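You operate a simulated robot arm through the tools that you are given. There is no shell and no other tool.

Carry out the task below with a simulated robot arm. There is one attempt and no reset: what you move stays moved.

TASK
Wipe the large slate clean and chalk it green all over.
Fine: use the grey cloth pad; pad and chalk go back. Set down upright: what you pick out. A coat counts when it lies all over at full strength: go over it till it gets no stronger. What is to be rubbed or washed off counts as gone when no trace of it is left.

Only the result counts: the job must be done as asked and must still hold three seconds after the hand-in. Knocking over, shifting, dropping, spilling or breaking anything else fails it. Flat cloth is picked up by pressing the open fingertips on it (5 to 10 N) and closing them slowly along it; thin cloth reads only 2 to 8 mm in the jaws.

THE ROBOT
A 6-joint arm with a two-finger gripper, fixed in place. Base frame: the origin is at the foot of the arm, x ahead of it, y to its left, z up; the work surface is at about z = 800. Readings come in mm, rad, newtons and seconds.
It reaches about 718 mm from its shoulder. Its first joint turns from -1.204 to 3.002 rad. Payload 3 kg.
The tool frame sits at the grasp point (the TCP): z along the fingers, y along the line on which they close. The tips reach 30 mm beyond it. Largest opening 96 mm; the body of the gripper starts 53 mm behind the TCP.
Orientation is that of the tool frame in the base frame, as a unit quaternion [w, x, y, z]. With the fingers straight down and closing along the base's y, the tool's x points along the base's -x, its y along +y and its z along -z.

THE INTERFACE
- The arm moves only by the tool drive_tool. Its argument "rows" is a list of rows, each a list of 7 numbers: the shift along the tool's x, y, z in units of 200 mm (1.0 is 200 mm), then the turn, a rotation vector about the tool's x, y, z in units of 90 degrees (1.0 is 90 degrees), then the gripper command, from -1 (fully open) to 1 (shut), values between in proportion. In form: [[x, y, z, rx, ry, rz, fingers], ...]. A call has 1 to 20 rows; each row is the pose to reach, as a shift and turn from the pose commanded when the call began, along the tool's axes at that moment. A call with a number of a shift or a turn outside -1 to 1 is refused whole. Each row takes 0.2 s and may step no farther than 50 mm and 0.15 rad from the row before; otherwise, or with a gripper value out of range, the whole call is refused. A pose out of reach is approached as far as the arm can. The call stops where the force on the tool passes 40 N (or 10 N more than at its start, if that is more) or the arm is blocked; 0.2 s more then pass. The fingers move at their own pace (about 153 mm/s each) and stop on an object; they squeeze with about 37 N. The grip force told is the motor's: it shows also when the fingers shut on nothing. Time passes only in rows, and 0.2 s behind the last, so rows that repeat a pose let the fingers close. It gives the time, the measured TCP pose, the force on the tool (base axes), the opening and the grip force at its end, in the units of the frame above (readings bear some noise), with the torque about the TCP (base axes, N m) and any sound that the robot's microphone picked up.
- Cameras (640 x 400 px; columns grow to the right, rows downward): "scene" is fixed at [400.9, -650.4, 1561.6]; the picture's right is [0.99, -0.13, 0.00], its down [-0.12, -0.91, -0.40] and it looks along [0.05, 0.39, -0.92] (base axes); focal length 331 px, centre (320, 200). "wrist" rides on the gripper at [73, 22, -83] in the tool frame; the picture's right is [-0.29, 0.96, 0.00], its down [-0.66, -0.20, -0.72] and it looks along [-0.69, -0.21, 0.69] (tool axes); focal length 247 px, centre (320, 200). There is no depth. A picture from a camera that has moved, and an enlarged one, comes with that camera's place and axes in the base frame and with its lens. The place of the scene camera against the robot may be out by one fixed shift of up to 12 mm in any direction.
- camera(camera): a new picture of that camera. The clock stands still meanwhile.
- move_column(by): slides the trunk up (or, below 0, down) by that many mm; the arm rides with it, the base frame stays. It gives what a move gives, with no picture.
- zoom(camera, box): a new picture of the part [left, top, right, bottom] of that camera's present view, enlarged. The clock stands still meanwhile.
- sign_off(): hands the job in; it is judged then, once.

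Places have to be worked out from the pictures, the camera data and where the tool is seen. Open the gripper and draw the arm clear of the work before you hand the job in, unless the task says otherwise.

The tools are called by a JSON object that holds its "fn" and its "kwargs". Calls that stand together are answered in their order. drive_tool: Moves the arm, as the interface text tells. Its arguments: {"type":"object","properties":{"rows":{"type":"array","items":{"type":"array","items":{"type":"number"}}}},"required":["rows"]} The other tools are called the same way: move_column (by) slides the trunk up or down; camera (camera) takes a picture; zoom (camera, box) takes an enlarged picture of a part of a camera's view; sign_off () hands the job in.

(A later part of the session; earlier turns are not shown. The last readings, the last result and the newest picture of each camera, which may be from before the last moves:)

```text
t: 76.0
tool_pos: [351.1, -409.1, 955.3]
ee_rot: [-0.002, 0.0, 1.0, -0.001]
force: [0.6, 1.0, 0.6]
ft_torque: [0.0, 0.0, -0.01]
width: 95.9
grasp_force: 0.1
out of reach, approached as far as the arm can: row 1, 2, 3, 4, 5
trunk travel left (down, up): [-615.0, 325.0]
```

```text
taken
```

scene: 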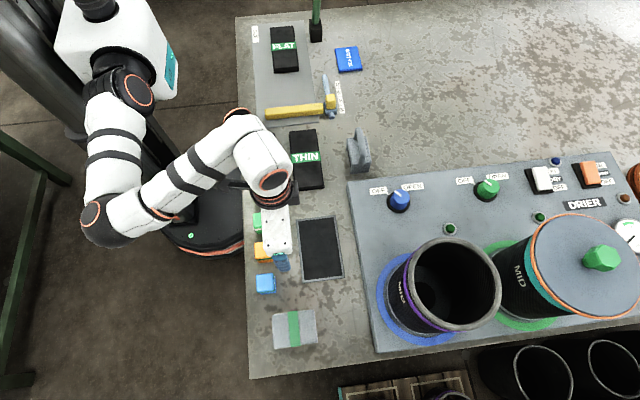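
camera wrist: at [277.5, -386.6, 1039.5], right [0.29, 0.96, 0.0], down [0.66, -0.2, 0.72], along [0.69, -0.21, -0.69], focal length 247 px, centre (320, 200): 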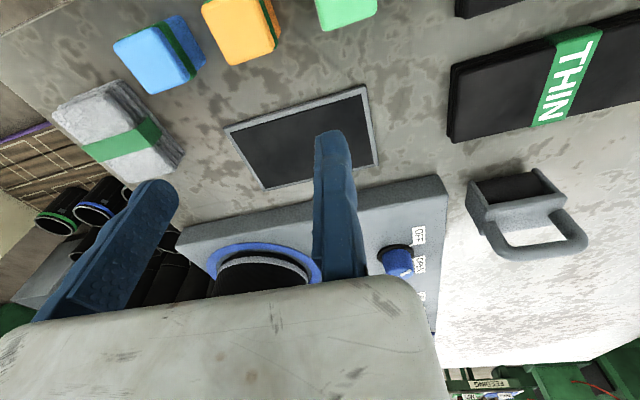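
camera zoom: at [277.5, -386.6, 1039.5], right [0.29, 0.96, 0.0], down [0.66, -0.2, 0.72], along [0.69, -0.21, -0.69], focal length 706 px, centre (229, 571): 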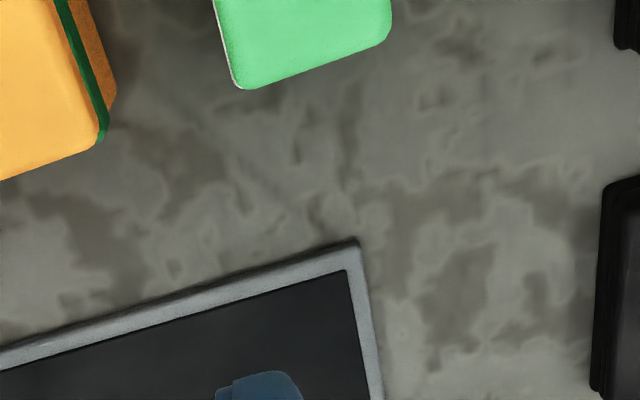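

"Out of reach" here fits a minimum shoulder-to-wrist distance of about 550 mm (elbow limit), so for the near-by chalk I must raise the trunk and grip with the hand yawed -90° (fixed finger on the block's +x side). First I move out over the slate at a comfortable radius and yaw the hand.

{"fn": "drive_tool", "kwargs": {"rows": [[-0.1, -0.04, 0.0, 0, 0, 0, -1], [-0.2, -0.08, 0.0, 0, 0, 0, -1], [-0.3, -0.12, 0.0, 0, 0, 0.077, -1], [-0.395, -0.155, 0.0, 0, 0, 0.154, -1], [-0.395, -0.155, 0.0, 0, 0, 0.231, -1], [-0.395, -0.155, 0.0, 0, 0, 0.308, -1], [-0.395, -0.155, 0.0, 0, 0, 0.385, -1], [-0.395, -0.155, 0.0, 0, 0, 0.462, -1], [-0.395, -0.155, 0.0, 0, 0, 0.539, -1], [-0.395, -0.155, 0.0, 0, 0, 0.616, -1], [-0.395, -0.155, 0.0, 0, 0, 0.693, -1], [-0.395, -0.155, 0.0, 0, 0, 0.77, -1], [-0.395, -0.155, 0.0, 0, 0, 0.847, -1], [-0.395, -0.155, 0.0, 0, 0, 0.924, -1], [-0.395, -0.155, 0.0, 0, 0, 1.0, -1], [-0.395, -0.155, 0.0, 0, 0, 1.0, -1]]}}

{"fn": "camera", "kwargs": {"camera": "scene"}}

```text
t: 79.4
tool_pos: [365.2, -435.6, 925.3]
ee_rot: [0.0, 0.707, 0.707, -0.001]
force: [0.1, 0.2, 0.3]
ft_torque: [0.0, 0.01, 0.02]
width: 95.8
grasp_force: 0.1
out of reach, approached as far as the arm can: row 1, 2, 3, 4, 5, 6, 7, 8, 9, 10, 11, 12, 13, 14, 15, 16
trunk travel left (down, up): [-615.0, 325.0]
```

```text
taken
```

scene: 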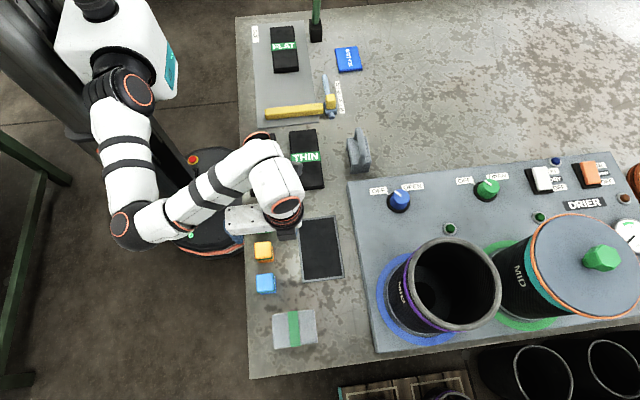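

The elbow limit is sticky, so I push outward a bit more to free it.

{"fn": "drive_tool", "kwargs": {"rows": [[-0.05, 0.15, 0, 0, 0, 0, -1], [-0.1, 0.3, 0, 0, 0, 0, -1], [-0.1, 0.3, 0, 0, 0, 0, -1]]}}

{"fn": "drive_tool", "kwargs": {"rows": [[0, 0, 0, 0, 0, 0, -1], [0, 0, 0, 0, 0, 0, -1]]}}

```text
t: 80.2
tool_pos: [370.4, -454.1, 906.8]
ee_rot: [0.0, 0.707, 0.707, 0.0]
force: [-0.4, 0.6, 0.0]
ft_torque: [0.04, 0.0, 0.0]
width: 96.1
grasp_force: 0.1
out of reach, approached as far as the arm can: row 1, 2, 3
trunk travel left (down, up): [-615.0, 325.0]
```

```text
t: 80.8
tool_pos: [370.5, -452.9, 905.2]
ee_rot: [-0.001, 0.707, 0.707, -0.001]
force: [0.3, -0.6, 0.1]
ft_torque: [-0.02, 0.0, 0.01]
width: 96.1
grasp_force: 0.1
trunk travel left (down, up): [-615.0, 325.0]
```

The stuck poses all share the same forearm steepness, so the limit is wrist joint 1: the shoulder must be lower relative to the hand. I raise the hand by 200 mm first, then lower the trunk by 200 mm.

{"fn": "drive_tool", "kwargs": {"rows": [[0, 0, -0.2, 0, 0, 0, -1], [0, 0, -0.4, 0, 0, 0, -1], [0, 0, -0.6, 0, 0, 0, -1], [0, 0, -0.8, 0, 0, 0, -1], [0, 0, -1.0, 0, 0, 0, -1], [0, 0, -1.0, 0, 0, 0, -1]]}}

```text
t: 82.2
tool_pos: [374.1, -455.3, 1109.6]
ee_rot: [0.0, 0.707, 0.708, -0.002]
force: [-0.5, -0.4, 0.4]
ft_torque: [-0.01, -0.03, -0.04]
width: 96.2
grasp_force: 0.1
out of reach, approached as far as the arm can: row 1, 2
trunk travel left (down, up): [-615.0, 325.0]
```

{"fn": "move_column", "kwargs": {"by": -200}}

{"fn": "drive_tool", "kwargs": {"rows": [[0, 0, 0, 0, 0, 0, -1]]}}

{"fn": "camera", "kwargs": {"camera": "scene"}}

{"fn": "camera", "kwargs": {"camera": "wrist"}}

```text
t: 84.4
tool_pos: [373.0, -455.3, 909.7]
ee_rot: [-0.001, 0.707, 0.707, -0.002]
force: [-0.2, 0.0, -0.3]
ft_torque: [0.04, 0.0, 0.0]
width: 96.0
grasp_force: 0.1
trunk travel left (down, up): [-415.0, 525.0]
```

```text
t: 84.8
tool_pos: [372.7, -456.5, 908.1]
ee_rot: [-0.001, 0.707, 0.707, -0.001]
force: [0.2, -0.2, 0.5]
ft_torque: [0.02, 0.02, 0.02]
width: 95.9
grasp_force: 0.0
trunk travel left (down, up): [-415.0, 525.0]
```

```text
taken
```

scene: 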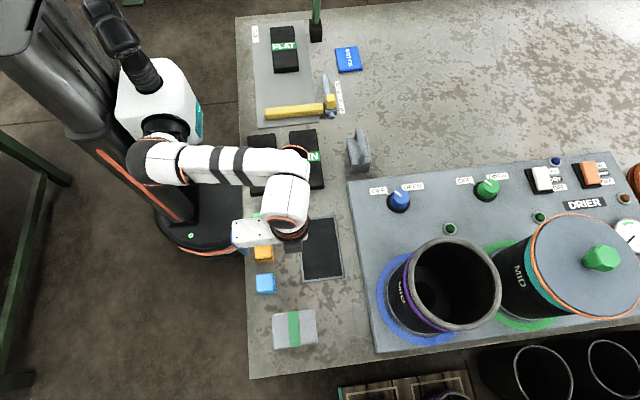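

```text
taken
camera wrist: at [395.2, -381.4, 993.0], right [0.96, -0.29, 0.0], down [-0.2, -0.66, 0.72], along [-0.21, -0.69, -0.69], focal length 247 px, centre (320, 200)
```

wrist: 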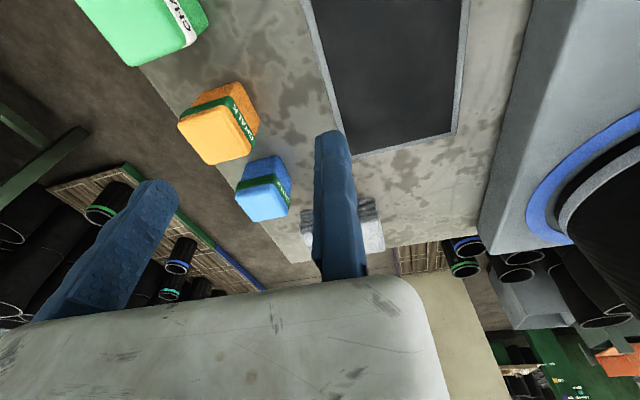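

Now the arm is free. I move to above the green chalk at about (323, -376, 905).

{"fn": "drive_tool", "kwargs": {"rows": [[0.13, -0.08, 0, 0, 0, 0, -1], [0.27, -0.17, 0, 0, 0, 0, -1], [0.4, -0.25, 0.02, 0, 0, 0, -1], [0.4, -0.25, 0.02, 0, 0, 0, -1]]}}

{"fn": "camera", "kwargs": {"camera": "wrist"}}

{"fn": "zoom", "kwargs": {"camera": "scene", "box": [220, 180, 340, 280]}}

```text
t: 85.8
tool_pos: [323.6, -374.6, 905.9]
ee_rot: [0.0, 0.707, 0.707, -0.002]
force: [-0.6, 0.5, -0.8]
ft_torque: [0.01, 0.0, 0.0]
width: 96.1
grasp_force: 0.0
trunk travel left (down, up): [-415.0, 525.0]
```

```text
taken
camera wrist: at [344.8, -299.8, 990.0], right [0.96, -0.29, 0.0], down [-0.2, -0.66, 0.72], along [-0.21, -0.69, -0.69], focal length 247 px, centre (320, 200)
```

wrist: 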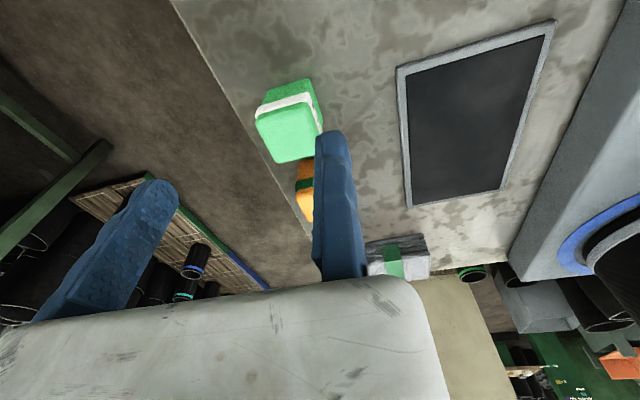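

```text
4.00 times, centred on (280, 230) of scene
camera zoom: at [400.9, -650.4, 1561.6], right [0.99, -0.13, 0.0], down [-0.12, -0.91, -0.4], along [0.05, 0.39, -0.92], focal length 1323 px, centre (480, 80)
```

zoom: 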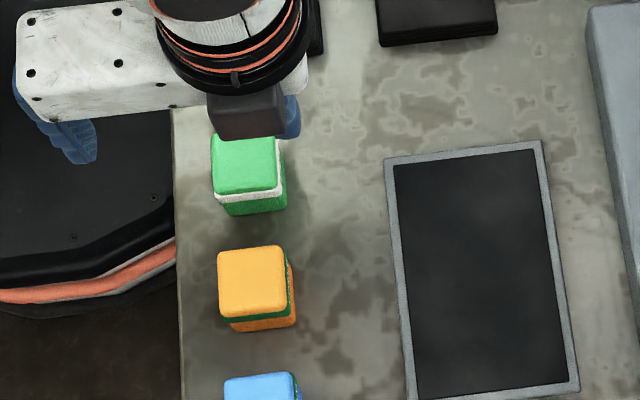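

{"fn": "zoom", "kwargs": {"camera": "wrist", "box": [220, 60, 380, 160]}}

```text
4.00 times, centred on (300, 110) of wrist
camera zoom: at [344.8, -299.8, 990.0], right [0.96, -0.29, 0.0], down [-0.2, -0.66, 0.72], along [-0.21, -0.69, -0.69], focal length 988 px, centre (400, 560)
```

zoom: 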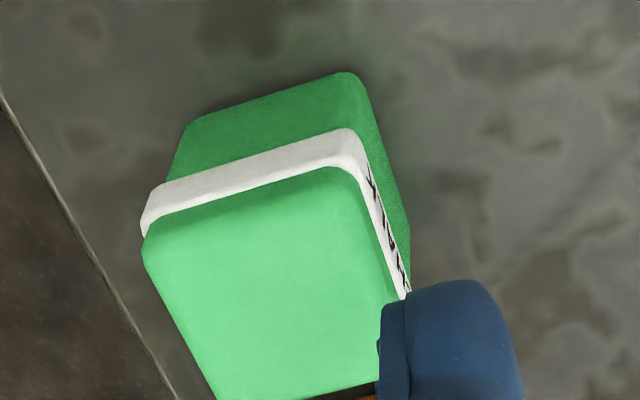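

The block spans x 280–318, y -398 to -361, top near 842. I align y to -379.5 and descend to z = 844 with the fixed finger about 5 mm outside its +x face.

{"fn": "drive_tool", "kwargs": {"rows": [[-0.025, 0.007, 0, 0, 0, 0, -1], [-0.025, 0.007, 0.1, 0, 0, 0, -1], [-0.025, 0.007, 0.2, 0, 0, 0, -1], [-0.025, 0.007, 0.28, 0, 0, 0, -1], [-0.025, 0.007, 0.31, 0, 0, 0, -1], [-0.025, 0.007, 0.31, 0, 0, 0, -1]]}}

{"fn": "zoom", "kwargs": {"camera": "wrist", "box": [160, 50, 480, 250]}}

{"fn": "zoom", "kwargs": {"camera": "scene", "box": [220, 180, 340, 280]}}

```text
t: 87.2
tool_pos: [326.3, -380.5, 842.4]
ee_rot: [0.0, 0.707, 0.707, -0.002]
force: [-0.1, -0.3, 0.1]
ft_torque: [-0.01, 0.01, 0.02]
width: 96.1
grasp_force: 0.1
trunk travel left (down, up): [-415.0, 525.0]
```

```text
2.00 times, centred on (320, 150) of wrist
camera zoom: at [347.4, -306.3, 927.0], right [0.96, -0.29, 0.0], down [-0.2, -0.66, 0.72], along [-0.21, -0.69, -0.69], focal length 494 px, centre (320, 300)
```

zoom: 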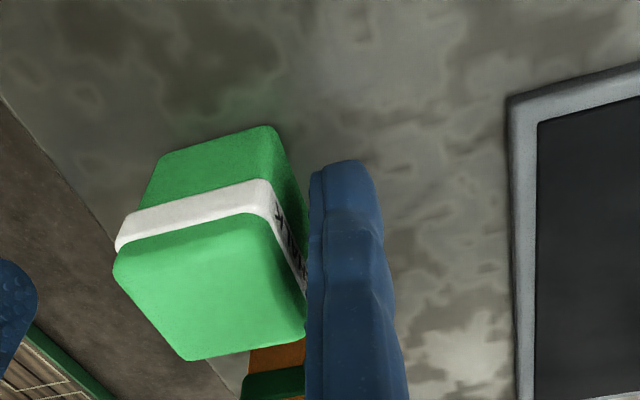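

```text
4.00 times, centred on (280, 230) of scene
camera zoom: at [400.9, -650.4, 1561.6], right [0.99, -0.13, 0.0], down [-0.12, -0.91, -0.4], along [0.05, 0.39, -0.92], focal length 1323 px, centre (480, 80)
```

zoom: 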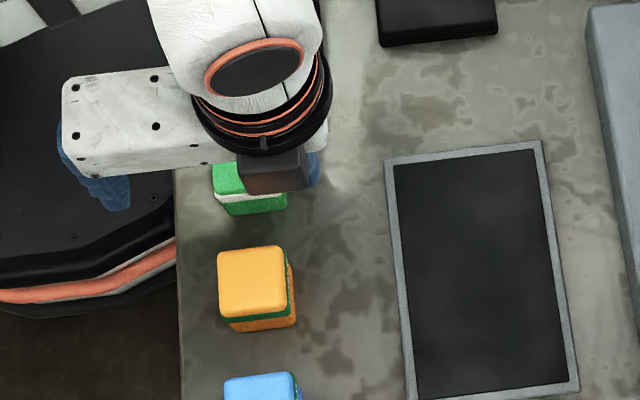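

There is a 6–8 mm gap to the fixed finger; I close in 5 mm so the block will hardly shift, then close the fingers slowly.

{"fn": "drive_tool", "kwargs": {"rows": [[0, -0.012, 0, 0, 0, 0, -1], [0, -0.026, 0, 0, 0, 0, -0.5], [0, -0.026, 0, 0, 0, 0, -0.1], [0, -0.026, 0, 0, 0, 0, 0.05], [0, -0.026, 0, 0, 0, 0, 0.15], [0, -0.026, 0, 0, 0, 0, 0.25], [0, -0.026, 0, 0, 0, 0, 0.6], [0, -0.026, 0, 0, 0, 0, 1], [0, -0.026, 0, 0, 0, 0, 1]]}}

{"fn": "zoom", "kwargs": {"camera": "wrist", "box": [160, 50, 480, 250]}}

```text
t: 89.2
tool_pos: [317.9, -380.8, 842.7]
ee_rot: [0.0, 0.707, 0.708, -0.002]
force: [-1.0, -0.3, 0.3]
ft_torque: [-0.03, -0.02, 0.02]
width: 35.3
grasp_force: 37.2
trunk travel left (down, up): [-415.0, 525.0]
```

```text
2.00 times, centred on (320, 150) of wrist
camera zoom: at [341.2, -306.5, 927.1], right [0.96, -0.29, 0.0], down [-0.2, -0.66, 0.72], along [-0.21, -0.69, -0.69], focal length 494 px, centre (320, 300)
```

zoom: 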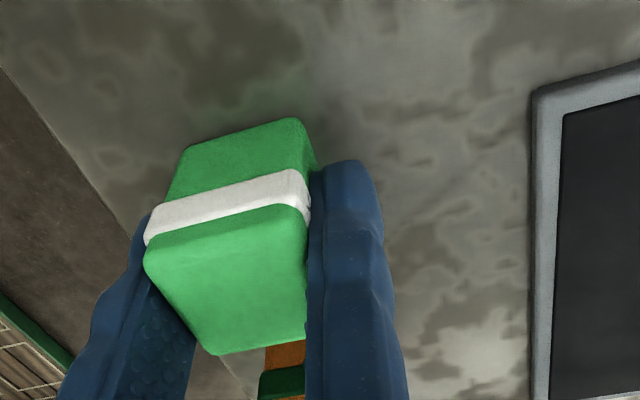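

Chalk gripped (35.3 mm). I lift it slowly and check.

{"fn": "drive_tool", "kwargs": {"rows": [[0, 0, -0.01, 0, 0, 0, 1], [0, 0, -0.03, 0, 0, 0, 1], [0, 0, -0.06, 0, 0, 0, 1], [0, 0, -0.1, 0, 0, 0, 1], [0, 0, -0.15, 0, 0, 0, 1], [0, 0, -0.2, 0, 0, 0, 1]]}}

{"fn": "zoom", "kwargs": {"camera": "wrist", "box": [160, 50, 480, 250]}}

```text
t: 90.6
tool_pos: [318.3, -380.6, 883.9]
ee_rot: [-0.001, 0.707, 0.707, -0.002]
force: [-0.4, 0.3, -0.6]
ft_torque: [0.01, -0.01, -0.01]
width: 35.2
grasp_force: 36.2
trunk travel left (down, up): [-415.0, 525.0]
```

```text
2.00 times, centred on (320, 150) of wrist
camera zoom: at [340.4, -306.8, 967.5], right [0.96, -0.29, 0.0], down [-0.2, -0.66, 0.72], along [-0.21, -0.69, -0.69], focal length 494 px, centre (320, 300)
```

zoom: 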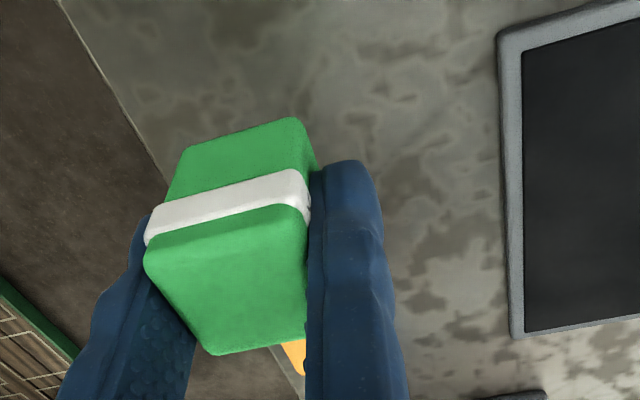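

The chalk is held and lifted. I carry it over the slate and then raise the trunk by 100 mm for reach there.

{"fn": "drive_tool", "kwargs": {"rows": [[0, 0.05, -0.08, 0, 0, 0, 1], [-0.08, 0.17, -0.08, 0, 0, 0, 1], [-0.16, 0.29, -0.08, 0, 0, 0, 1], [-0.23, 0.41, -0.08, 0, 0, 0, 1], [-0.3, 0.52, -0.08, 0, 0, 0, 1], [-0.345, 0.61, -0.08, 0, 0, 0, 1], [-0.345, 0.61, -0.08, 0, 0, 0, 1]]}}

{"fn": "move_column", "kwargs": {"by": 100}}

{"fn": "camera", "kwargs": {"camera": "wrist"}}

{"fn": "camera", "kwargs": {"camera": "scene"}}

```text
t: 92.2
tool_pos: [408.6, -458.3, 880.9]
ee_rot: [-0.002, 0.708, 0.707, -0.002]
force: [0.2, -0.6, -0.7]
ft_torque: [0.01, -0.04, -0.04]
width: 35.1
grasp_force: 37.5
out of reach, approached as far as the arm can: row 4, 5, 6, 7
trunk travel left (down, up): [-415.0, 525.0]
```

```text
t: 93.5
tool_pos: [409.7, -458.0, 980.0]
ee_rot: [0.0, 0.707, 0.707, -0.002]
force: [0.2, -0.5, -1.1]
ft_torque: [0.0, -0.01, 0.02]
width: 35.0
grasp_force: 37.1
trunk travel left (down, up): [-515.0, 425.0]
```

```text
taken
camera wrist: at [431.8, -383.5, 1064.7], right [0.96, -0.29, 0.0], down [-0.2, -0.66, 0.72], along [-0.21, -0.69, -0.69], focal length 247 px, centre (320, 200)
```

wrist: 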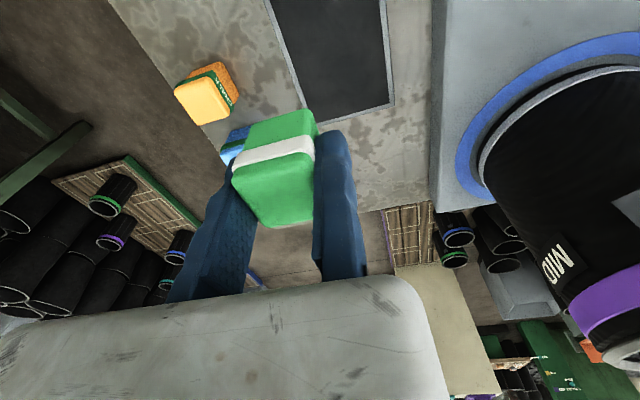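

```text
taken
```

scene: 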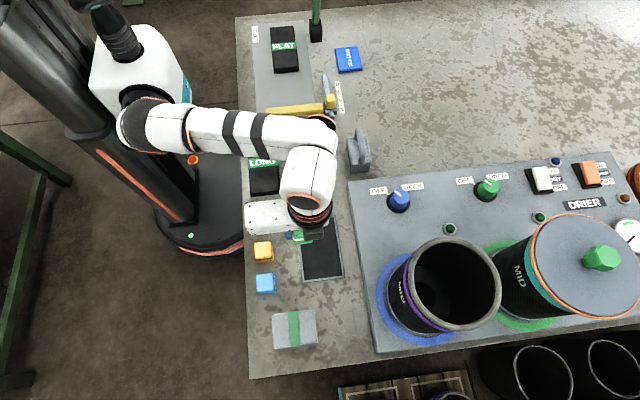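

I ran into the stretch limit at the end of that move (shoulder too low for that radius). With the trunk now 100 mm higher I move inward and down toward z = 920 to bend the elbow again.

{"fn": "drive_tool", "kwargs": {"rows": [[0.02, -0.02, 0.1, 0, 0, 0, 1], [0.05, -0.03, 0.2, 0, 0, 0, 1], [0.08, -0.05, 0.3, 0, 0, 0, 1], [0.08, -0.05, 0.3, 0, 0, 0, 1]]}}

```text
t: 94.5
tool_pos: [398.8, -441.1, 918.5]
ee_rot: [0.0, 0.708, 0.706, -0.002]
force: [-0.3, 0.9, -1.3]
ft_torque: [0.0, -0.06, -0.01]
width: 35.3
grasp_force: 37.0
trunk travel left (down, up): [-515.0, 425.0]
```

No flags now. I position the chalk over the slate centre lane and go down to z = 860.

{"fn": "drive_tool", "kwargs": {"rows": [[-0.015, 0.1, 0.1, 0, 0, 0, 1], [-0.035, 0.214, 0.2, 0, 0, 0, 1], [-0.035, 0.214, 0.29, 0, 0, 0, 1], [-0.035, 0.214, 0.29, 0, 0, 0, 1]]}}

{"fn": "camera", "kwargs": {"camera": "wrist"}}

{"fn": "zoom", "kwargs": {"camera": "scene", "box": [235, 190, 395, 290]}}

```text
t: 95.5
tool_pos: [442.4, -449.7, 861.3]
ee_rot: [-0.001, 0.707, 0.707, -0.002]
force: [-0.1, 0.3, -1.5]
ft_torque: [-0.02, -0.01, 0.0]
width: 35.3
grasp_force: 36.8
trunk travel left (down, up): [-515.0, 425.0]
```

```text
taken
camera wrist: at [464.8, -374.7, 946.0], right [0.96, -0.29, 0.0], down [-0.2, -0.66, 0.72], along [-0.21, -0.69, -0.69], focal length 247 px, centre (320, 200)
```

wrist: 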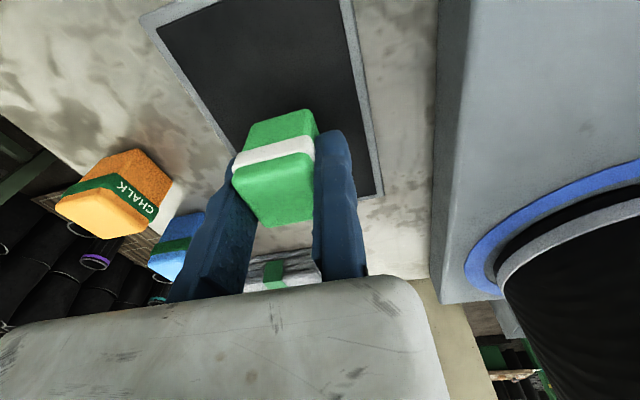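

```text
4.00 times, centred on (315, 240) of scene
camera zoom: at [400.9, -650.4, 1561.6], right [0.99, -0.13, 0.0], down [-0.12, -0.91, -0.4], along [0.05, 0.39, -0.92], focal length 1323 px, centre (340, 40)
```

zoom: 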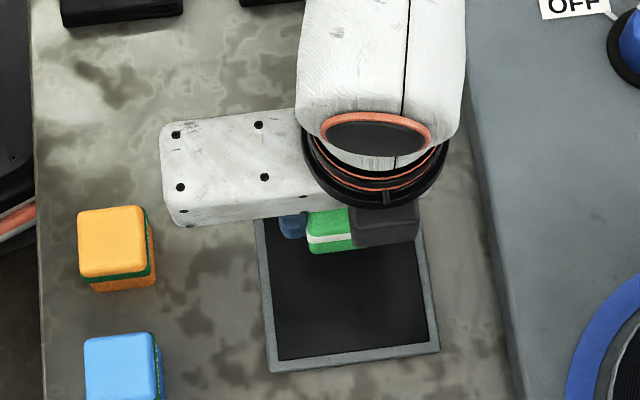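

{"fn": "drive_tool", "kwargs": {"rows": [[0, 0, 0.025, 0, 0, 0, 1], [0, 0, 0.05, 0, 0, 0, 1], [0, 0, 0.055, 0, 0, 0, 1]]}}

{"fn": "drive_tool", "kwargs": {"rows": [[0, 0, 0.005, 0, 0, 0, 1]]}}

```text
t: 96.3
tool_pos: [441.2, -448.7, 851.3]
ee_rot: [-0.001, 0.708, 0.707, -0.002]
force: [-0.1, -0.5, -0.5]
ft_torque: [0.0, -0.01, 0.02]
width: 35.1
grasp_force: 37.7
trunk travel left (down, up): [-515.0, 425.0]
```

```text
t: 96.7
tool_pos: [442.0, -449.1, 850.9]
ee_rot: [0.001, 0.708, 0.707, -0.002]
force: [1.4, 0.0, 3.7]
ft_torque: [0.0, -0.05, -0.02]
width: 35.1
grasp_force: 37.3
trunk travel left (down, up): [-515.0, 425.0]
```

Light contact (about 4 N). I press a little more and make the first strokes along the centre lane.

{"fn": "drive_tool", "kwargs": {"rows": [[0, 0, 0.004, 0, 0, 0, 1], [0.07, 0, 0.004, 0, 0, 0, 1], [0.14, 0, 0.004, 0, 0, 0, 1], [0.21, 0, 0.004, 0, 0, 0, 1], [0.14, 0, 0.004, 0, 0, 0, 1], [0.07, 0, 0.004, 0, 0, 0, 1], [0, 0, 0.004, 0, 0, 0, 1], [-0.07, 0, 0.004, 0, 0, 0, 1], [-0.14, 0, 0.004, 0, 0, 0, 1], [-0.21, 0, 0.004, 0, 0, 0, 1]]}}

{"fn": "zoom", "kwargs": {"camera": "scene", "box": [235, 190, 395, 290]}}

{"fn": "camera", "kwargs": {"camera": "wrist"}}

```text
t: 98.9
tool_pos: [440.0, -491.3, 850.1]
ee_rot: [0.0, 0.707, 0.707, -0.002]
force: [1.3, 1.8, 5.3]
ft_torque: [0.11, 0.0, 0.02]
width: 35.1
grasp_force: 36.9
trunk travel left (down, up): [-515.0, 425.0]
```

```text
4.00 times, centred on (315, 240) of scene
camera zoom: at [400.9, -650.4, 1561.6], right [0.99, -0.13, 0.0], down [-0.12, -0.91, -0.4], along [0.05, 0.39, -0.92], focal length 1323 px, centre (340, 40)
```

zoom: 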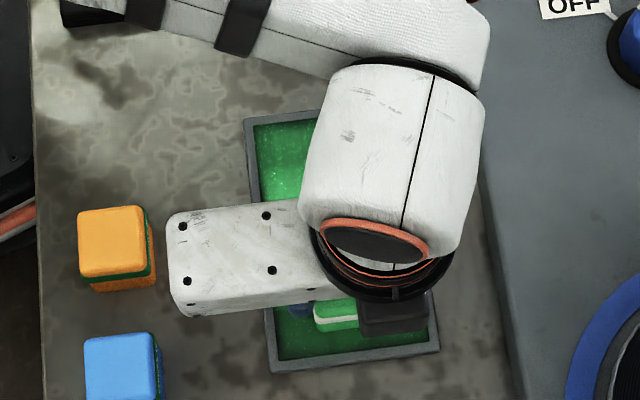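

```text
taken
camera wrist: at [463.4, -416.2, 935.0], right [0.96, -0.29, 0.0], down [-0.2, -0.66, 0.73], along [-0.21, -0.69, -0.69], focal length 247 px, centre (320, 200)
```

wrist: 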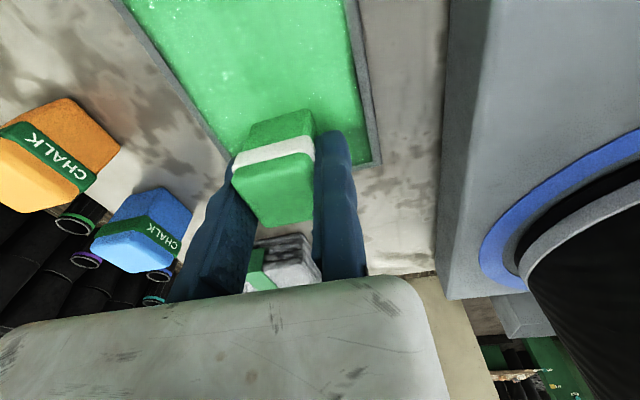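

The coat shows over the whole slate already. I look closely, then continue until it gets no stronger.

{"fn": "zoom", "kwargs": {"camera": "wrist", "box": [120, 0, 400, 175]}}

{"fn": "drive_tool", "kwargs": {"rows": [[0, 0, 0.002, 0, 0, 0, 1], [0.07, 0, 0.002, 0, 0, 0, 1], [0.14, 0, 0.002, 0, 0, 0, 1], [0.21, 0, 0.002, 0, 0, 0, 1], [0.28, 0, 0.002, 0, 0, 0, 1], [0.35, 0, 0.002, 0, 0, 0, 1], [0.42, 0, 0.002, 0, 0, 0, 1], [0.42, 0.05, 0.002, 0, 0, 0, 1], [0.42, 0.1, 0.002, 0, 0, 0, 1], [0.35, 0.1, 0.002, 0, 0, 0, 1], [0.28, 0.1, 0.002, 0, 0, 0, 1], [0.21, 0.1, 0.002, 0, 0, 0, 1], [0.14, 0.1, 0.002, 0, 0, 0, 1], [0.07, 0.1, 0.002, 0, 0, 0, 1], [0, 0.1, 0.002, 0, 0, 0, 1]]}}

{"fn": "zoom", "kwargs": {"camera": "wrist", "box": [120, 0, 400, 175]}}

{"fn": "zoom", "kwargs": {"camera": "scene", "box": [235, 190, 395, 290]}}

```text
2.29 times, centred on (260, 88) of wrist
camera zoom: at [463.4, -416.2, 935.0], right [0.96, -0.29, 0.0], down [-0.2, -0.66, 0.73], along [-0.21, -0.69, -0.69], focal length 564 px, centre (457, 457)
```

zoom: 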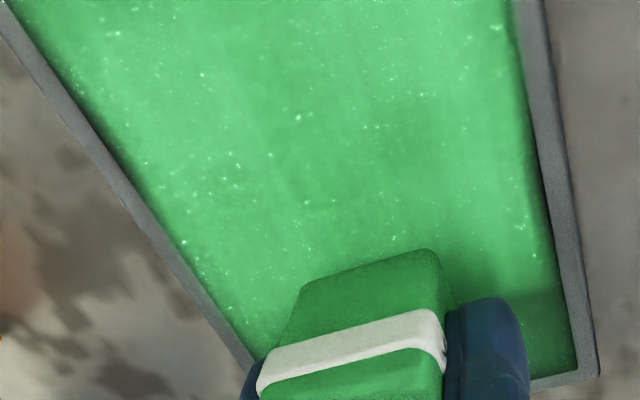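

```text
t: 102.1
tool_pos: [460.8, -488.3, 851.0]
ee_rot: [0.001, 0.707, 0.708, -0.001]
force: [-0.1, 2.4, 5.0]
ft_torque: [0.06, -0.05, 0.0]
width: 35.0
grasp_force: 37.0
out of reach, approached as far as the arm can: row 8, 9, 10
trunk travel left (down, up): [-515.0, 425.0]
```

```text
2.29 times, centred on (260, 88) of wrist
camera zoom: at [482.6, -414.7, 934.8], right [0.96, -0.29, 0.0], down [-0.2, -0.66, 0.73], along [-0.21, -0.69, -0.69], focal length 564 px, centre (457, 457)
```

zoom: 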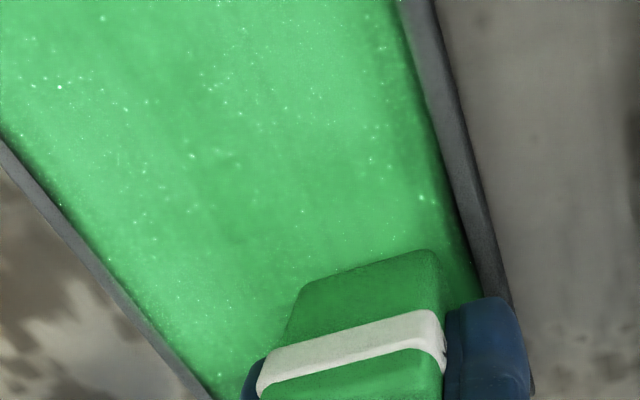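

```text
4.00 times, centred on (315, 240) of scene
camera zoom: at [400.9, -650.4, 1561.6], right [0.99, -0.13, 0.0], down [-0.12, -0.91, -0.4], along [0.05, 0.39, -0.92], focal length 1323 px, centre (340, 40)
```

zoom: 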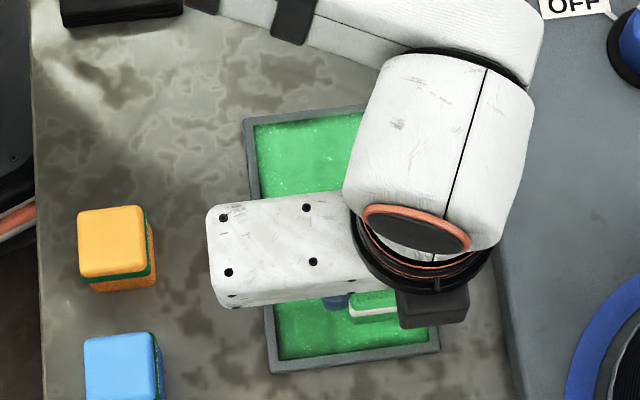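

The coat is building well. I continue over the +x lane, the middle lane and toward the -x lane, near the edges too.

{"fn": "drive_tool", "kwargs": {"rows": [[-0.03, 0, 0.003, 0, 0, 0, 1], [0.05, 0, 0.003, 0, 0, 0, 1], [0.13, 0, 0.003, 0, 0, 0, 1], [0.21, 0, 0.003, 0, 0, 0, 1], [0.29, 0, 0.003, 0, 0, 0, 1], [0.34, 0, 0.003, 0, 0, 0, 1], [0.25, 0, 0.003, 0, 0, 0, 1], [0.15, 0, 0.003, 0, 0, 0, 1], [0.05, 0, 0.003, 0, 0, 0, 1], [-0.035, 0, 0.003, 0, 0, 0, 1], [-0.035, -0.1, 0.003, 0, 0, 0, 1], [0.05, -0.1, 0.003, 0, 0, 0, 1], [0.14, -0.1, 0.003, 0, 0, 0, 1], [0.24, -0.1, 0.003, 0, 0, 0, 1], [0.34, -0.1, 0.003, 0, 0, 0, 1], [0.44, -0.1, 0.003, 0, 0, 0, 1], [0.46, -0.1, 0.003, 0, 0, 0, 1], [0.46, -0.16, 0.003, 0, 0, 0, 1], [0.46, -0.215, 0.003, 0, 0, 0, 1], [0.37, -0.215, 0.003, 0, 0, 0, 1]]}}

{"fn": "zoom", "kwargs": {"camera": "scene", "box": [235, 190, 395, 290]}}

```text
t: 106.3
tool_pos: [418.2, -416.5, 849.7]
ee_rot: [-0.001, 0.707, 0.708, -0.002]
force: [1.3, 1.5, 6.2]
ft_torque: [-0.02, -0.02, -0.03]
width: 35.1
grasp_force: 37.4
out of reach, approached as far as the arm can: row 5, 6
trunk travel left (down, up): [-515.0, 425.0]
```

```text
4.00 times, centred on (315, 240) of scene
camera zoom: at [400.9, -650.4, 1561.6], right [0.99, -0.13, 0.0], down [-0.12, -0.91, -0.4], along [0.05, 0.39, -0.92], focal length 1323 px, centre (340, 40)
```

zoom: 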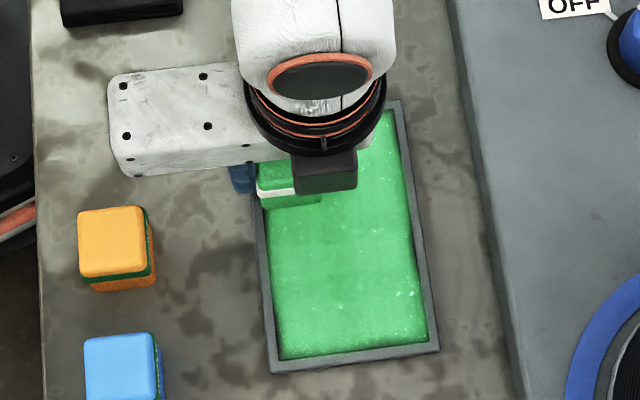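

The coat is filling to the frame. I continue along the -x lane and cross back over the middle.

{"fn": "drive_tool", "kwargs": {"rows": [[-0.09, 0, 0.002, 0, 0, 0, 1], [-0.18, 0, 0.002, 0, 0, 0, 1], [-0.27, 0, 0.002, 0, 0, 0, 1], [-0.36, 0, 0.002, 0, 0, 0, 1], [-0.405, 0, 0.002, 0, 0, 0, 1], [-0.32, 0, 0.002, 0, 0, 0, 1], [-0.23, 0, 0.002, 0, 0, 0, 1], [-0.14, 0, 0.002, 0, 0, 0, 1], [-0.05, 0, 0.002, 0, 0, 0, 1], [0.04, 0, 0.002, 0, 0, 0, 1], [0.09, 0, 0.002, 0, 0, 0, 1], [0.09, 0.08, 0.002, 0, 0, 0, 1], [0.0, 0.08, 0.002, 0, 0, 0, 1], [-0.09, 0.08, 0.002, 0, 0, 0, 1], [-0.18, 0.08, 0.002, 0, 0, 0, 1], [-0.27, 0.08, 0.002, 0, 0, 0, 1], [-0.36, 0.08, 0.002, 0, 0, 0, 1], [-0.405, 0.08, 0.002, 0, 0, 0, 1], [-0.405, 0.14, 0.002, 0, 0, 0, 1], [-0.405, 0.21, 0.002, 0, 0, 0, 1]]}}

{"fn": "drive_tool", "kwargs": {"rows": [[0.08, 0, 0.001, 0, 0, 0, 1], [0.16, 0, 0.001, 0, 0, 0, 1], [0.24, 0, 0.001, 0, 0, 0, 1], [0.16, 0.01, 0.001, 0, 0, 0, 1], [0.08, 0.01, 0.001, 0, 0, 0, 1], [0.0, 0.01, 0.001, 0, 0, 0, 1], [0.0, -0.06, 0.001, 0, 0, 0, 1], [0.09, -0.06, 0.001, 0, 0, 0, 1], [0.18, -0.06, 0.001, 0, 0, 0, 1], [0.27, -0.06, 0.001, 0, 0, 0, 1], [0.36, -0.08, 0.001, 0, 0, 0, 1], [0.45, -0.1, 0.001, 0, 0, 0, 1], [0.48, -0.1, 0.001, 0, 0, 0, 1], [0.48, -0.06, 0.001, 0, 0, 0, 1], [0.48, -0.14, 0.001, 0, 0, 0, 1], [0.48, -0.2, 0.001, 0, 0, 0, 1], [0.4, -0.2, 0.001, 0, 0, 0, 1]]}}

{"fn": "zoom", "kwargs": {"camera": "scene", "box": [235, 190, 395, 290]}}

```text
t: 110.5
tool_pos: [457.9, -497.0, 849.6]
ee_rot: [0.003, 0.707, 0.707, -0.002]
force: [-2.7, -2.0, 16.1]
ft_torque: [-0.05, 0.47, -0.03]
width: 34.9
grasp_force: 36.3
trunk travel left (down, up): [-515.0, 425.0]
```

```text
t: 114.1
tool_pos: [419.8, -416.4, 850.0]
ee_rot: [0.0, 0.707, 0.708, -0.002]
force: [1.1, 3.2, 8.9]
ft_torque: [0.06, -0.02, -0.03]
width: 35.2
grasp_force: 36.5
out of reach, approached as far as the arm can: row 14
trunk travel left (down, up): [-515.0, 425.0]
```

```text
4.00 times, centred on (315, 240) of scene
camera zoom: at [400.9, -650.4, 1561.6], right [0.99, -0.13, 0.0], down [-0.12, -0.91, -0.4], along [0.05, 0.39, -0.92], focal length 1323 px, centre (340, 40)
```

zoom: 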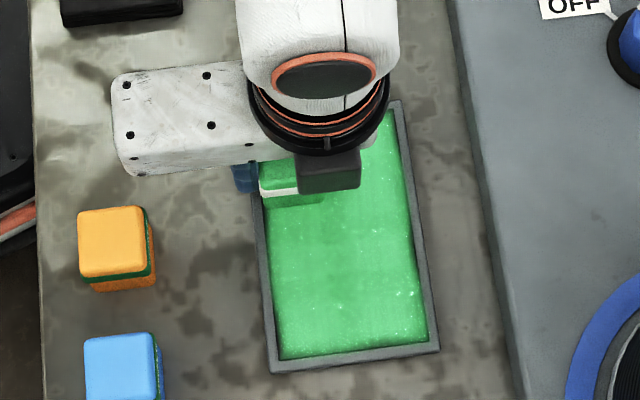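

The coat now looks unchanged from the previous check, i.e. saturated. I do one more full round for safety, then lift and inspect.

{"fn": "drive_tool", "kwargs": {"rows": [[-0.09, 0, 0.001, 0, 0, 0, 1], [-0.18, 0, 0.001, 0, 0, 0, 1], [-0.27, 0, 0.001, 0, 0, 0, 1], [-0.36, 0, 0.001, 0, 0, 0, 1], [-0.4, 0, 0.001, 0, 0, 0, 1], [-0.4, 0.09, 0.001, 0, 0, 0, 1], [-0.31, 0.09, 0.001, 0, 0, 0, 1], [-0.22, 0.09, 0.001, 0, 0, 0, 1], [-0.13, 0.09, 0.001, 0, 0, 0, 1], [-0.04, 0.09, 0.001, 0, 0, 0, 1], [0.05, 0.09, 0.001, 0, 0, 0, 1], [0.08, 0.09, 0.001, 0, 0, 0, 1], [0.0, 0.13, 0.001, 0, 0, 0, 1], [-0.08, 0.17, 0.001, 0, 0, 0, 1], [-0.16, 0.19, 0.001, 0, 0, 0, 1], [-0.24, 0.2, 0.001, 0, 0, 0, 1], [-0.32, 0.2, 0.001, 0, 0, 0, 1], [-0.39, 0.2, 0.001, 0, 0, 0, 1], [-0.31, 0.16, 0.001, 0, 0, 0, 1], [-0.22, 0.1, 0.001, 0, 0, 0, 1]]}}

{"fn": "drive_tool", "kwargs": {"rows": [[0, 0, -0.05, 0, 0, 0, 1], [0, 0, -0.2, 0, 0, 0, 1], [0.02, -0.1, -0.4, 0, 0, 0, 1], [0.03, -0.2, -0.5, 0, 0, 0, 1], [0.03, -0.2, -0.5, 0, 0, 0, 1]]}}

{"fn": "camera", "kwargs": {"camera": "wrist"}}

{"fn": "zoom", "kwargs": {"camera": "scene", "box": [235, 190, 395, 290]}}

```text
t: 118.3
tool_pos: [439.9, -461.0, 850.3]
ee_rot: [0.001, 0.707, 0.707, -0.002]
force: [0.4, -2.8, 16.7]
ft_torque: [-0.18, 0.29, 0.07]
width: 34.9
grasp_force: 36.4
trunk travel left (down, up): [-515.0, 425.0]
```

```text
t: 119.5
tool_pos: [401.7, -453.8, 948.8]
ee_rot: [0.0, 0.707, 0.707, -0.002]
force: [-0.2, -0.5, -0.5]
ft_torque: [-0.02, -0.03, 0.02]
width: 35.1
grasp_force: 36.7
trunk travel left (down, up): [-515.0, 425.0]
```

```text
taken
camera wrist: at [424.9, -380.3, 1032.5], right [0.96, -0.29, 0.0], down [-0.2, -0.66, 0.72], along [-0.21, -0.69, -0.69], focal length 247 px, centre (320, 200)
```

wrist: 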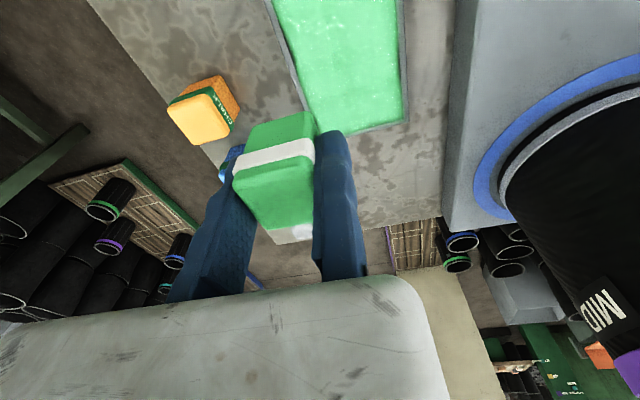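

```text
4.00 times, centred on (315, 240) of scene
camera zoom: at [400.9, -650.4, 1561.6], right [0.99, -0.13, 0.0], down [-0.12, -0.91, -0.4], along [0.05, 0.39, -0.92], focal length 1323 px, centre (340, 40)
```

zoom: 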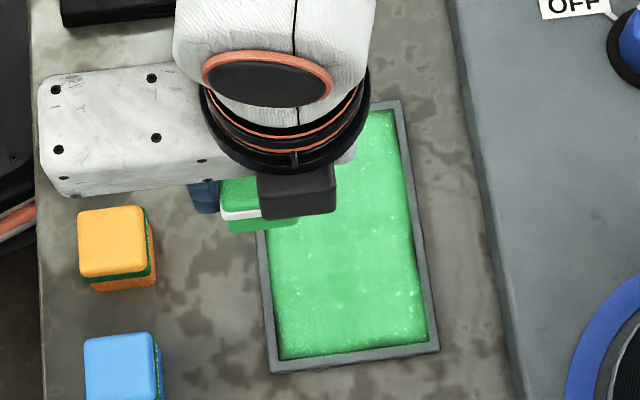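

The slate is fully green. I raise the chalk and move inward before lowering the trunk for the return trip.

{"fn": "drive_tool", "kwargs": {"rows": [[0.05, -0.06, -0.08, 0, 0, 0, 1], [0.1, -0.12, -0.16, 0, 0, 0, 1], [0.15, -0.18, -0.23, 0, 0, 0, 1], [0.195, -0.235, -0.305, 0, 0, 0, 1], [0.195, -0.235, -0.305, 0, 0, 0, 1]]}}

{"fn": "camera", "kwargs": {"camera": "wrist"}}

{"fn": "zoom", "kwargs": {"camera": "scene", "box": [235, 190, 395, 290]}}

```text
t: 120.7
tool_pos: [355.9, -416.1, 1007.1]
ee_rot: [0.0, 0.707, 0.708, -0.002]
force: [0.1, 0.1, -1.1]
ft_torque: [0.04, 0.03, 0.0]
width: 35.2
grasp_force: 36.5
trunk travel left (down, up): [-515.0, 425.0]
```

```text
taken
camera wrist: at [377.1, -341.5, 1093.7], right [0.96, -0.29, 0.0], down [-0.2, -0.66, 0.72], along [-0.21, -0.69, -0.69], focal length 247 px, centre (320, 200)
```

wrist: 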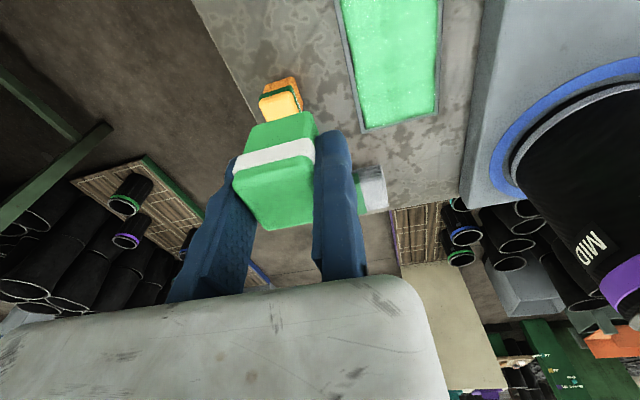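

```text
4.00 times, centred on (315, 240) of scene
camera zoom: at [400.9, -650.4, 1561.6], right [0.99, -0.13, 0.0], down [-0.12, -0.91, -0.4], along [0.05, 0.39, -0.92], focal length 1323 px, centre (340, 40)
```

zoom: 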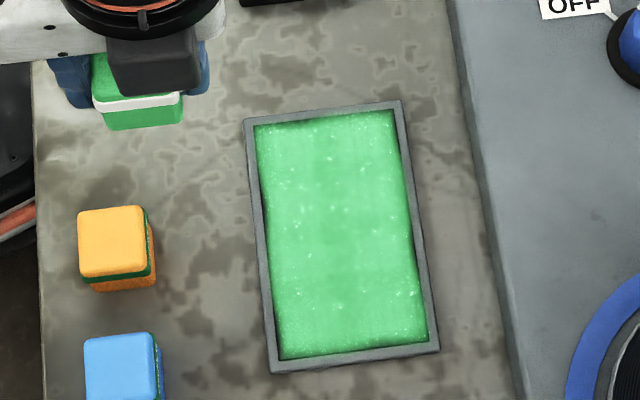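

{"fn": "zoom", "kwargs": {"camera": "scene", "box": [290, 210, 350, 250]}}

{"fn": "zoom", "kwargs": {"camera": "scene", "box": [290, 245, 350, 285]}}

```text
10.00 times, centred on (320, 230) of scene
camera zoom: at [400.9, -650.4, 1561.6], right [0.99, -0.13, 0.0], down [-0.12, -0.91, -0.4], along [0.05, 0.39, -0.92], focal length 3307 px, centre (320, -100)
```

zoom: 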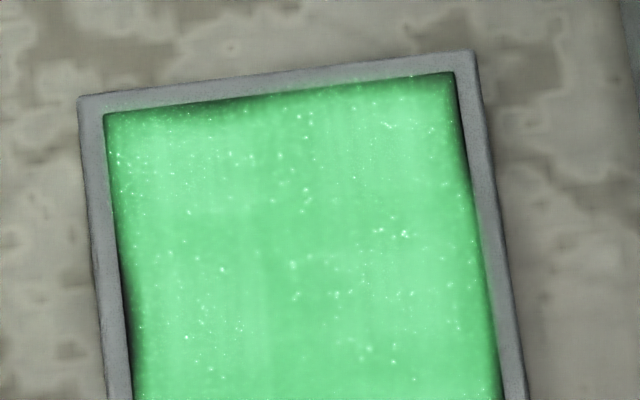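

```text
10.00 times, centred on (320, 265) of scene
camera zoom: at [400.9, -650.4, 1561.6], right [0.99, -0.13, 0.0], down [-0.12, -0.91, -0.4], along [0.05, 0.39, -0.92], focal length 3307 px, centre (320, -450)
```

zoom: 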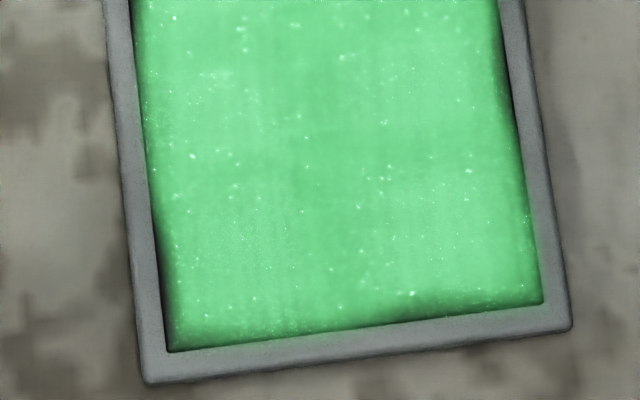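

Only the rim next to the frame is still slightly darker, so it may still get stronger. I go back and make more passes, nearer to the edges.

{"fn": "drive_tool", "kwargs": {"rows": [[-0.04, 0.1, 0.1, 0, 0, 0, 1], [-0.08, 0.2, 0.25, 0, 0, 0, 1], [-0.12, 0.3, 0.4, 0, 0, 0, 1], [-0.15, 0.4, 0.55, 0, 0, 0, 1], [-0.16, 0.425, 0.69, 0, 0, 0, 1], [-0.16, 0.425, 0.76, 0, 0, 0, 1], [-0.16, 0.425, 0.79, 0, 0, 0, 1], [-0.16, 0.425, 0.795, 0, 0, 0, 1]]}}

```text
t: 122.5
tool_pos: [437.8, -449.1, 848.3]
ee_rot: [-0.001, 0.707, 0.708, -0.002]
force: [0.6, 0.1, 0.1]
ft_torque: [-0.05, -0.02, 0.01]
width: 35.1
grasp_force: 37.1
trunk travel left (down, up): [-515.0, 425.0]
```

{"fn": "drive_tool", "kwargs": {"rows": [[0, 0, 0.005, 0, 0, 0, 1]]}}

{"fn": "drive_tool", "kwargs": {"rows": [[0, 0, 0.004, 0, 0, 0, 1]]}}

```text
t: 122.9
tool_pos: [438.2, -449.2, 849.0]
ee_rot: [0.001, 0.707, 0.708, -0.002]
force: [0.1, -2.2, 4.9]
ft_torque: [-0.18, 0.04, -0.01]
width: 35.0
grasp_force: 37.4
trunk travel left (down, up): [-515.0, 425.0]
```

```text
t: 123.3
tool_pos: [438.0, -448.7, 849.4]
ee_rot: [0.001, 0.707, 0.707, -0.001]
force: [2.8, -4.0, 10.0]
ft_torque: [-0.15, 0.06, 0.06]
width: 34.9
grasp_force: 36.7
trunk travel left (down, up): [-515.0, 425.0]
```

About 10 N now. I trace the perimeter close to the frame and the middle.

{"fn": "drive_tool", "kwargs": {"rows": [[0.09, 0, 0, 0, 0, 0, 1], [0.18, 0, 0, 0, 0, 0, 1], [0.262, 0, 0, 0, 0, 0, 1], [0.262, -0.06, 0, 0, 0, 0, 1], [0.262, -0.12, 0, 0, 0, 0, 1], [0.17, -0.12, 0, 0, 0, 0, 1], [0.08, -0.12, 0, 0, 0, 0, 1], [-0.01, -0.12, 0, 0, 0, 0, 1], [-0.1, -0.12, 0, 0, 0, 0, 1], [-0.19, -0.12, 0, 0, 0, 0, 1], [-0.262, -0.12, 0, 0, 0, 0, 1], [-0.262, -0.04, 0, 0, 0, 0, 1], [-0.262, 0.04, 0, 0, 0, 0, 1], [-0.262, 0.115, 0, 0, 0, 0, 1], [-0.18, 0.115, 0, 0, 0, 0, 1], [-0.1, 0.115, 0, 0, 0, 0, 1], [-0.02, 0.115, 0, 0, 0, 0, 1], [0.04, 0.11, 0, 0, 0, 0, 1], [0.1, 0.08, 0, 0, 0, 0, 1], [0.18, 0.04, 0, 0, 0, 0, 1]]}}

{"fn": "zoom", "kwargs": {"camera": "scene", "box": [290, 245, 350, 285]}}

{"fn": "camera", "kwargs": {"camera": "wrist"}}

```text
t: 127.5
tool_pos: [446.8, -410.6, 849.6]
ee_rot: [-0.001, 0.707, 0.707, -0.002]
force: [-0.2, -1.2, 9.5]
ft_torque: [-0.17, 0.02, 0.02]
width: 35.1
grasp_force: 36.8
trunk travel left (down, up): [-515.0, 425.0]
```

```text
10.00 times, centred on (320, 265) of scene
camera zoom: at [400.9, -650.4, 1561.6], right [0.99, -0.13, 0.0], down [-0.12, -0.91, -0.4], along [0.05, 0.39, -0.92], focal length 3307 px, centre (320, -450)
```

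zoom: 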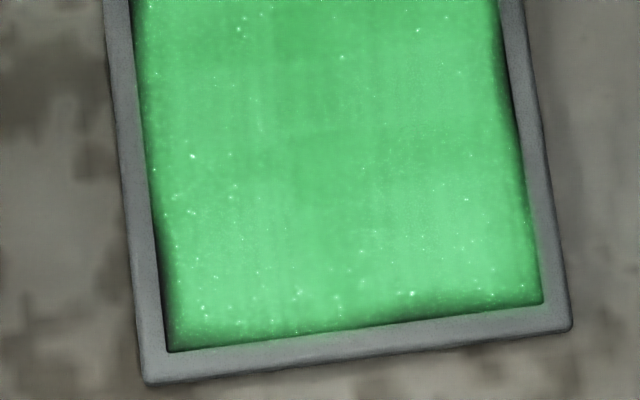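

```text
taken
camera wrist: at [469.5, -336.6, 933.7], right [0.96, -0.29, 0.0], down [-0.2, -0.66, 0.72], along [-0.21, -0.69, -0.69], focal length 247 px, centre (320, 200)
```

wrist: 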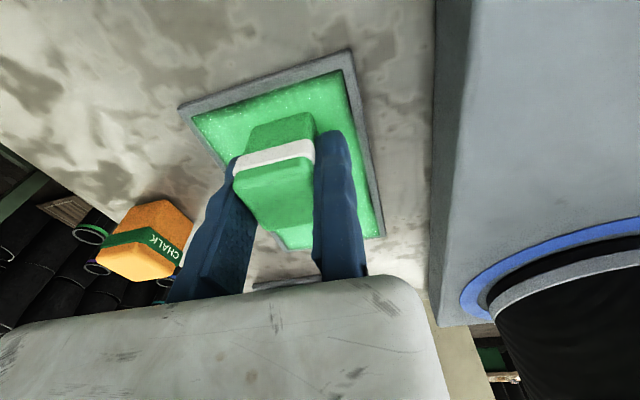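

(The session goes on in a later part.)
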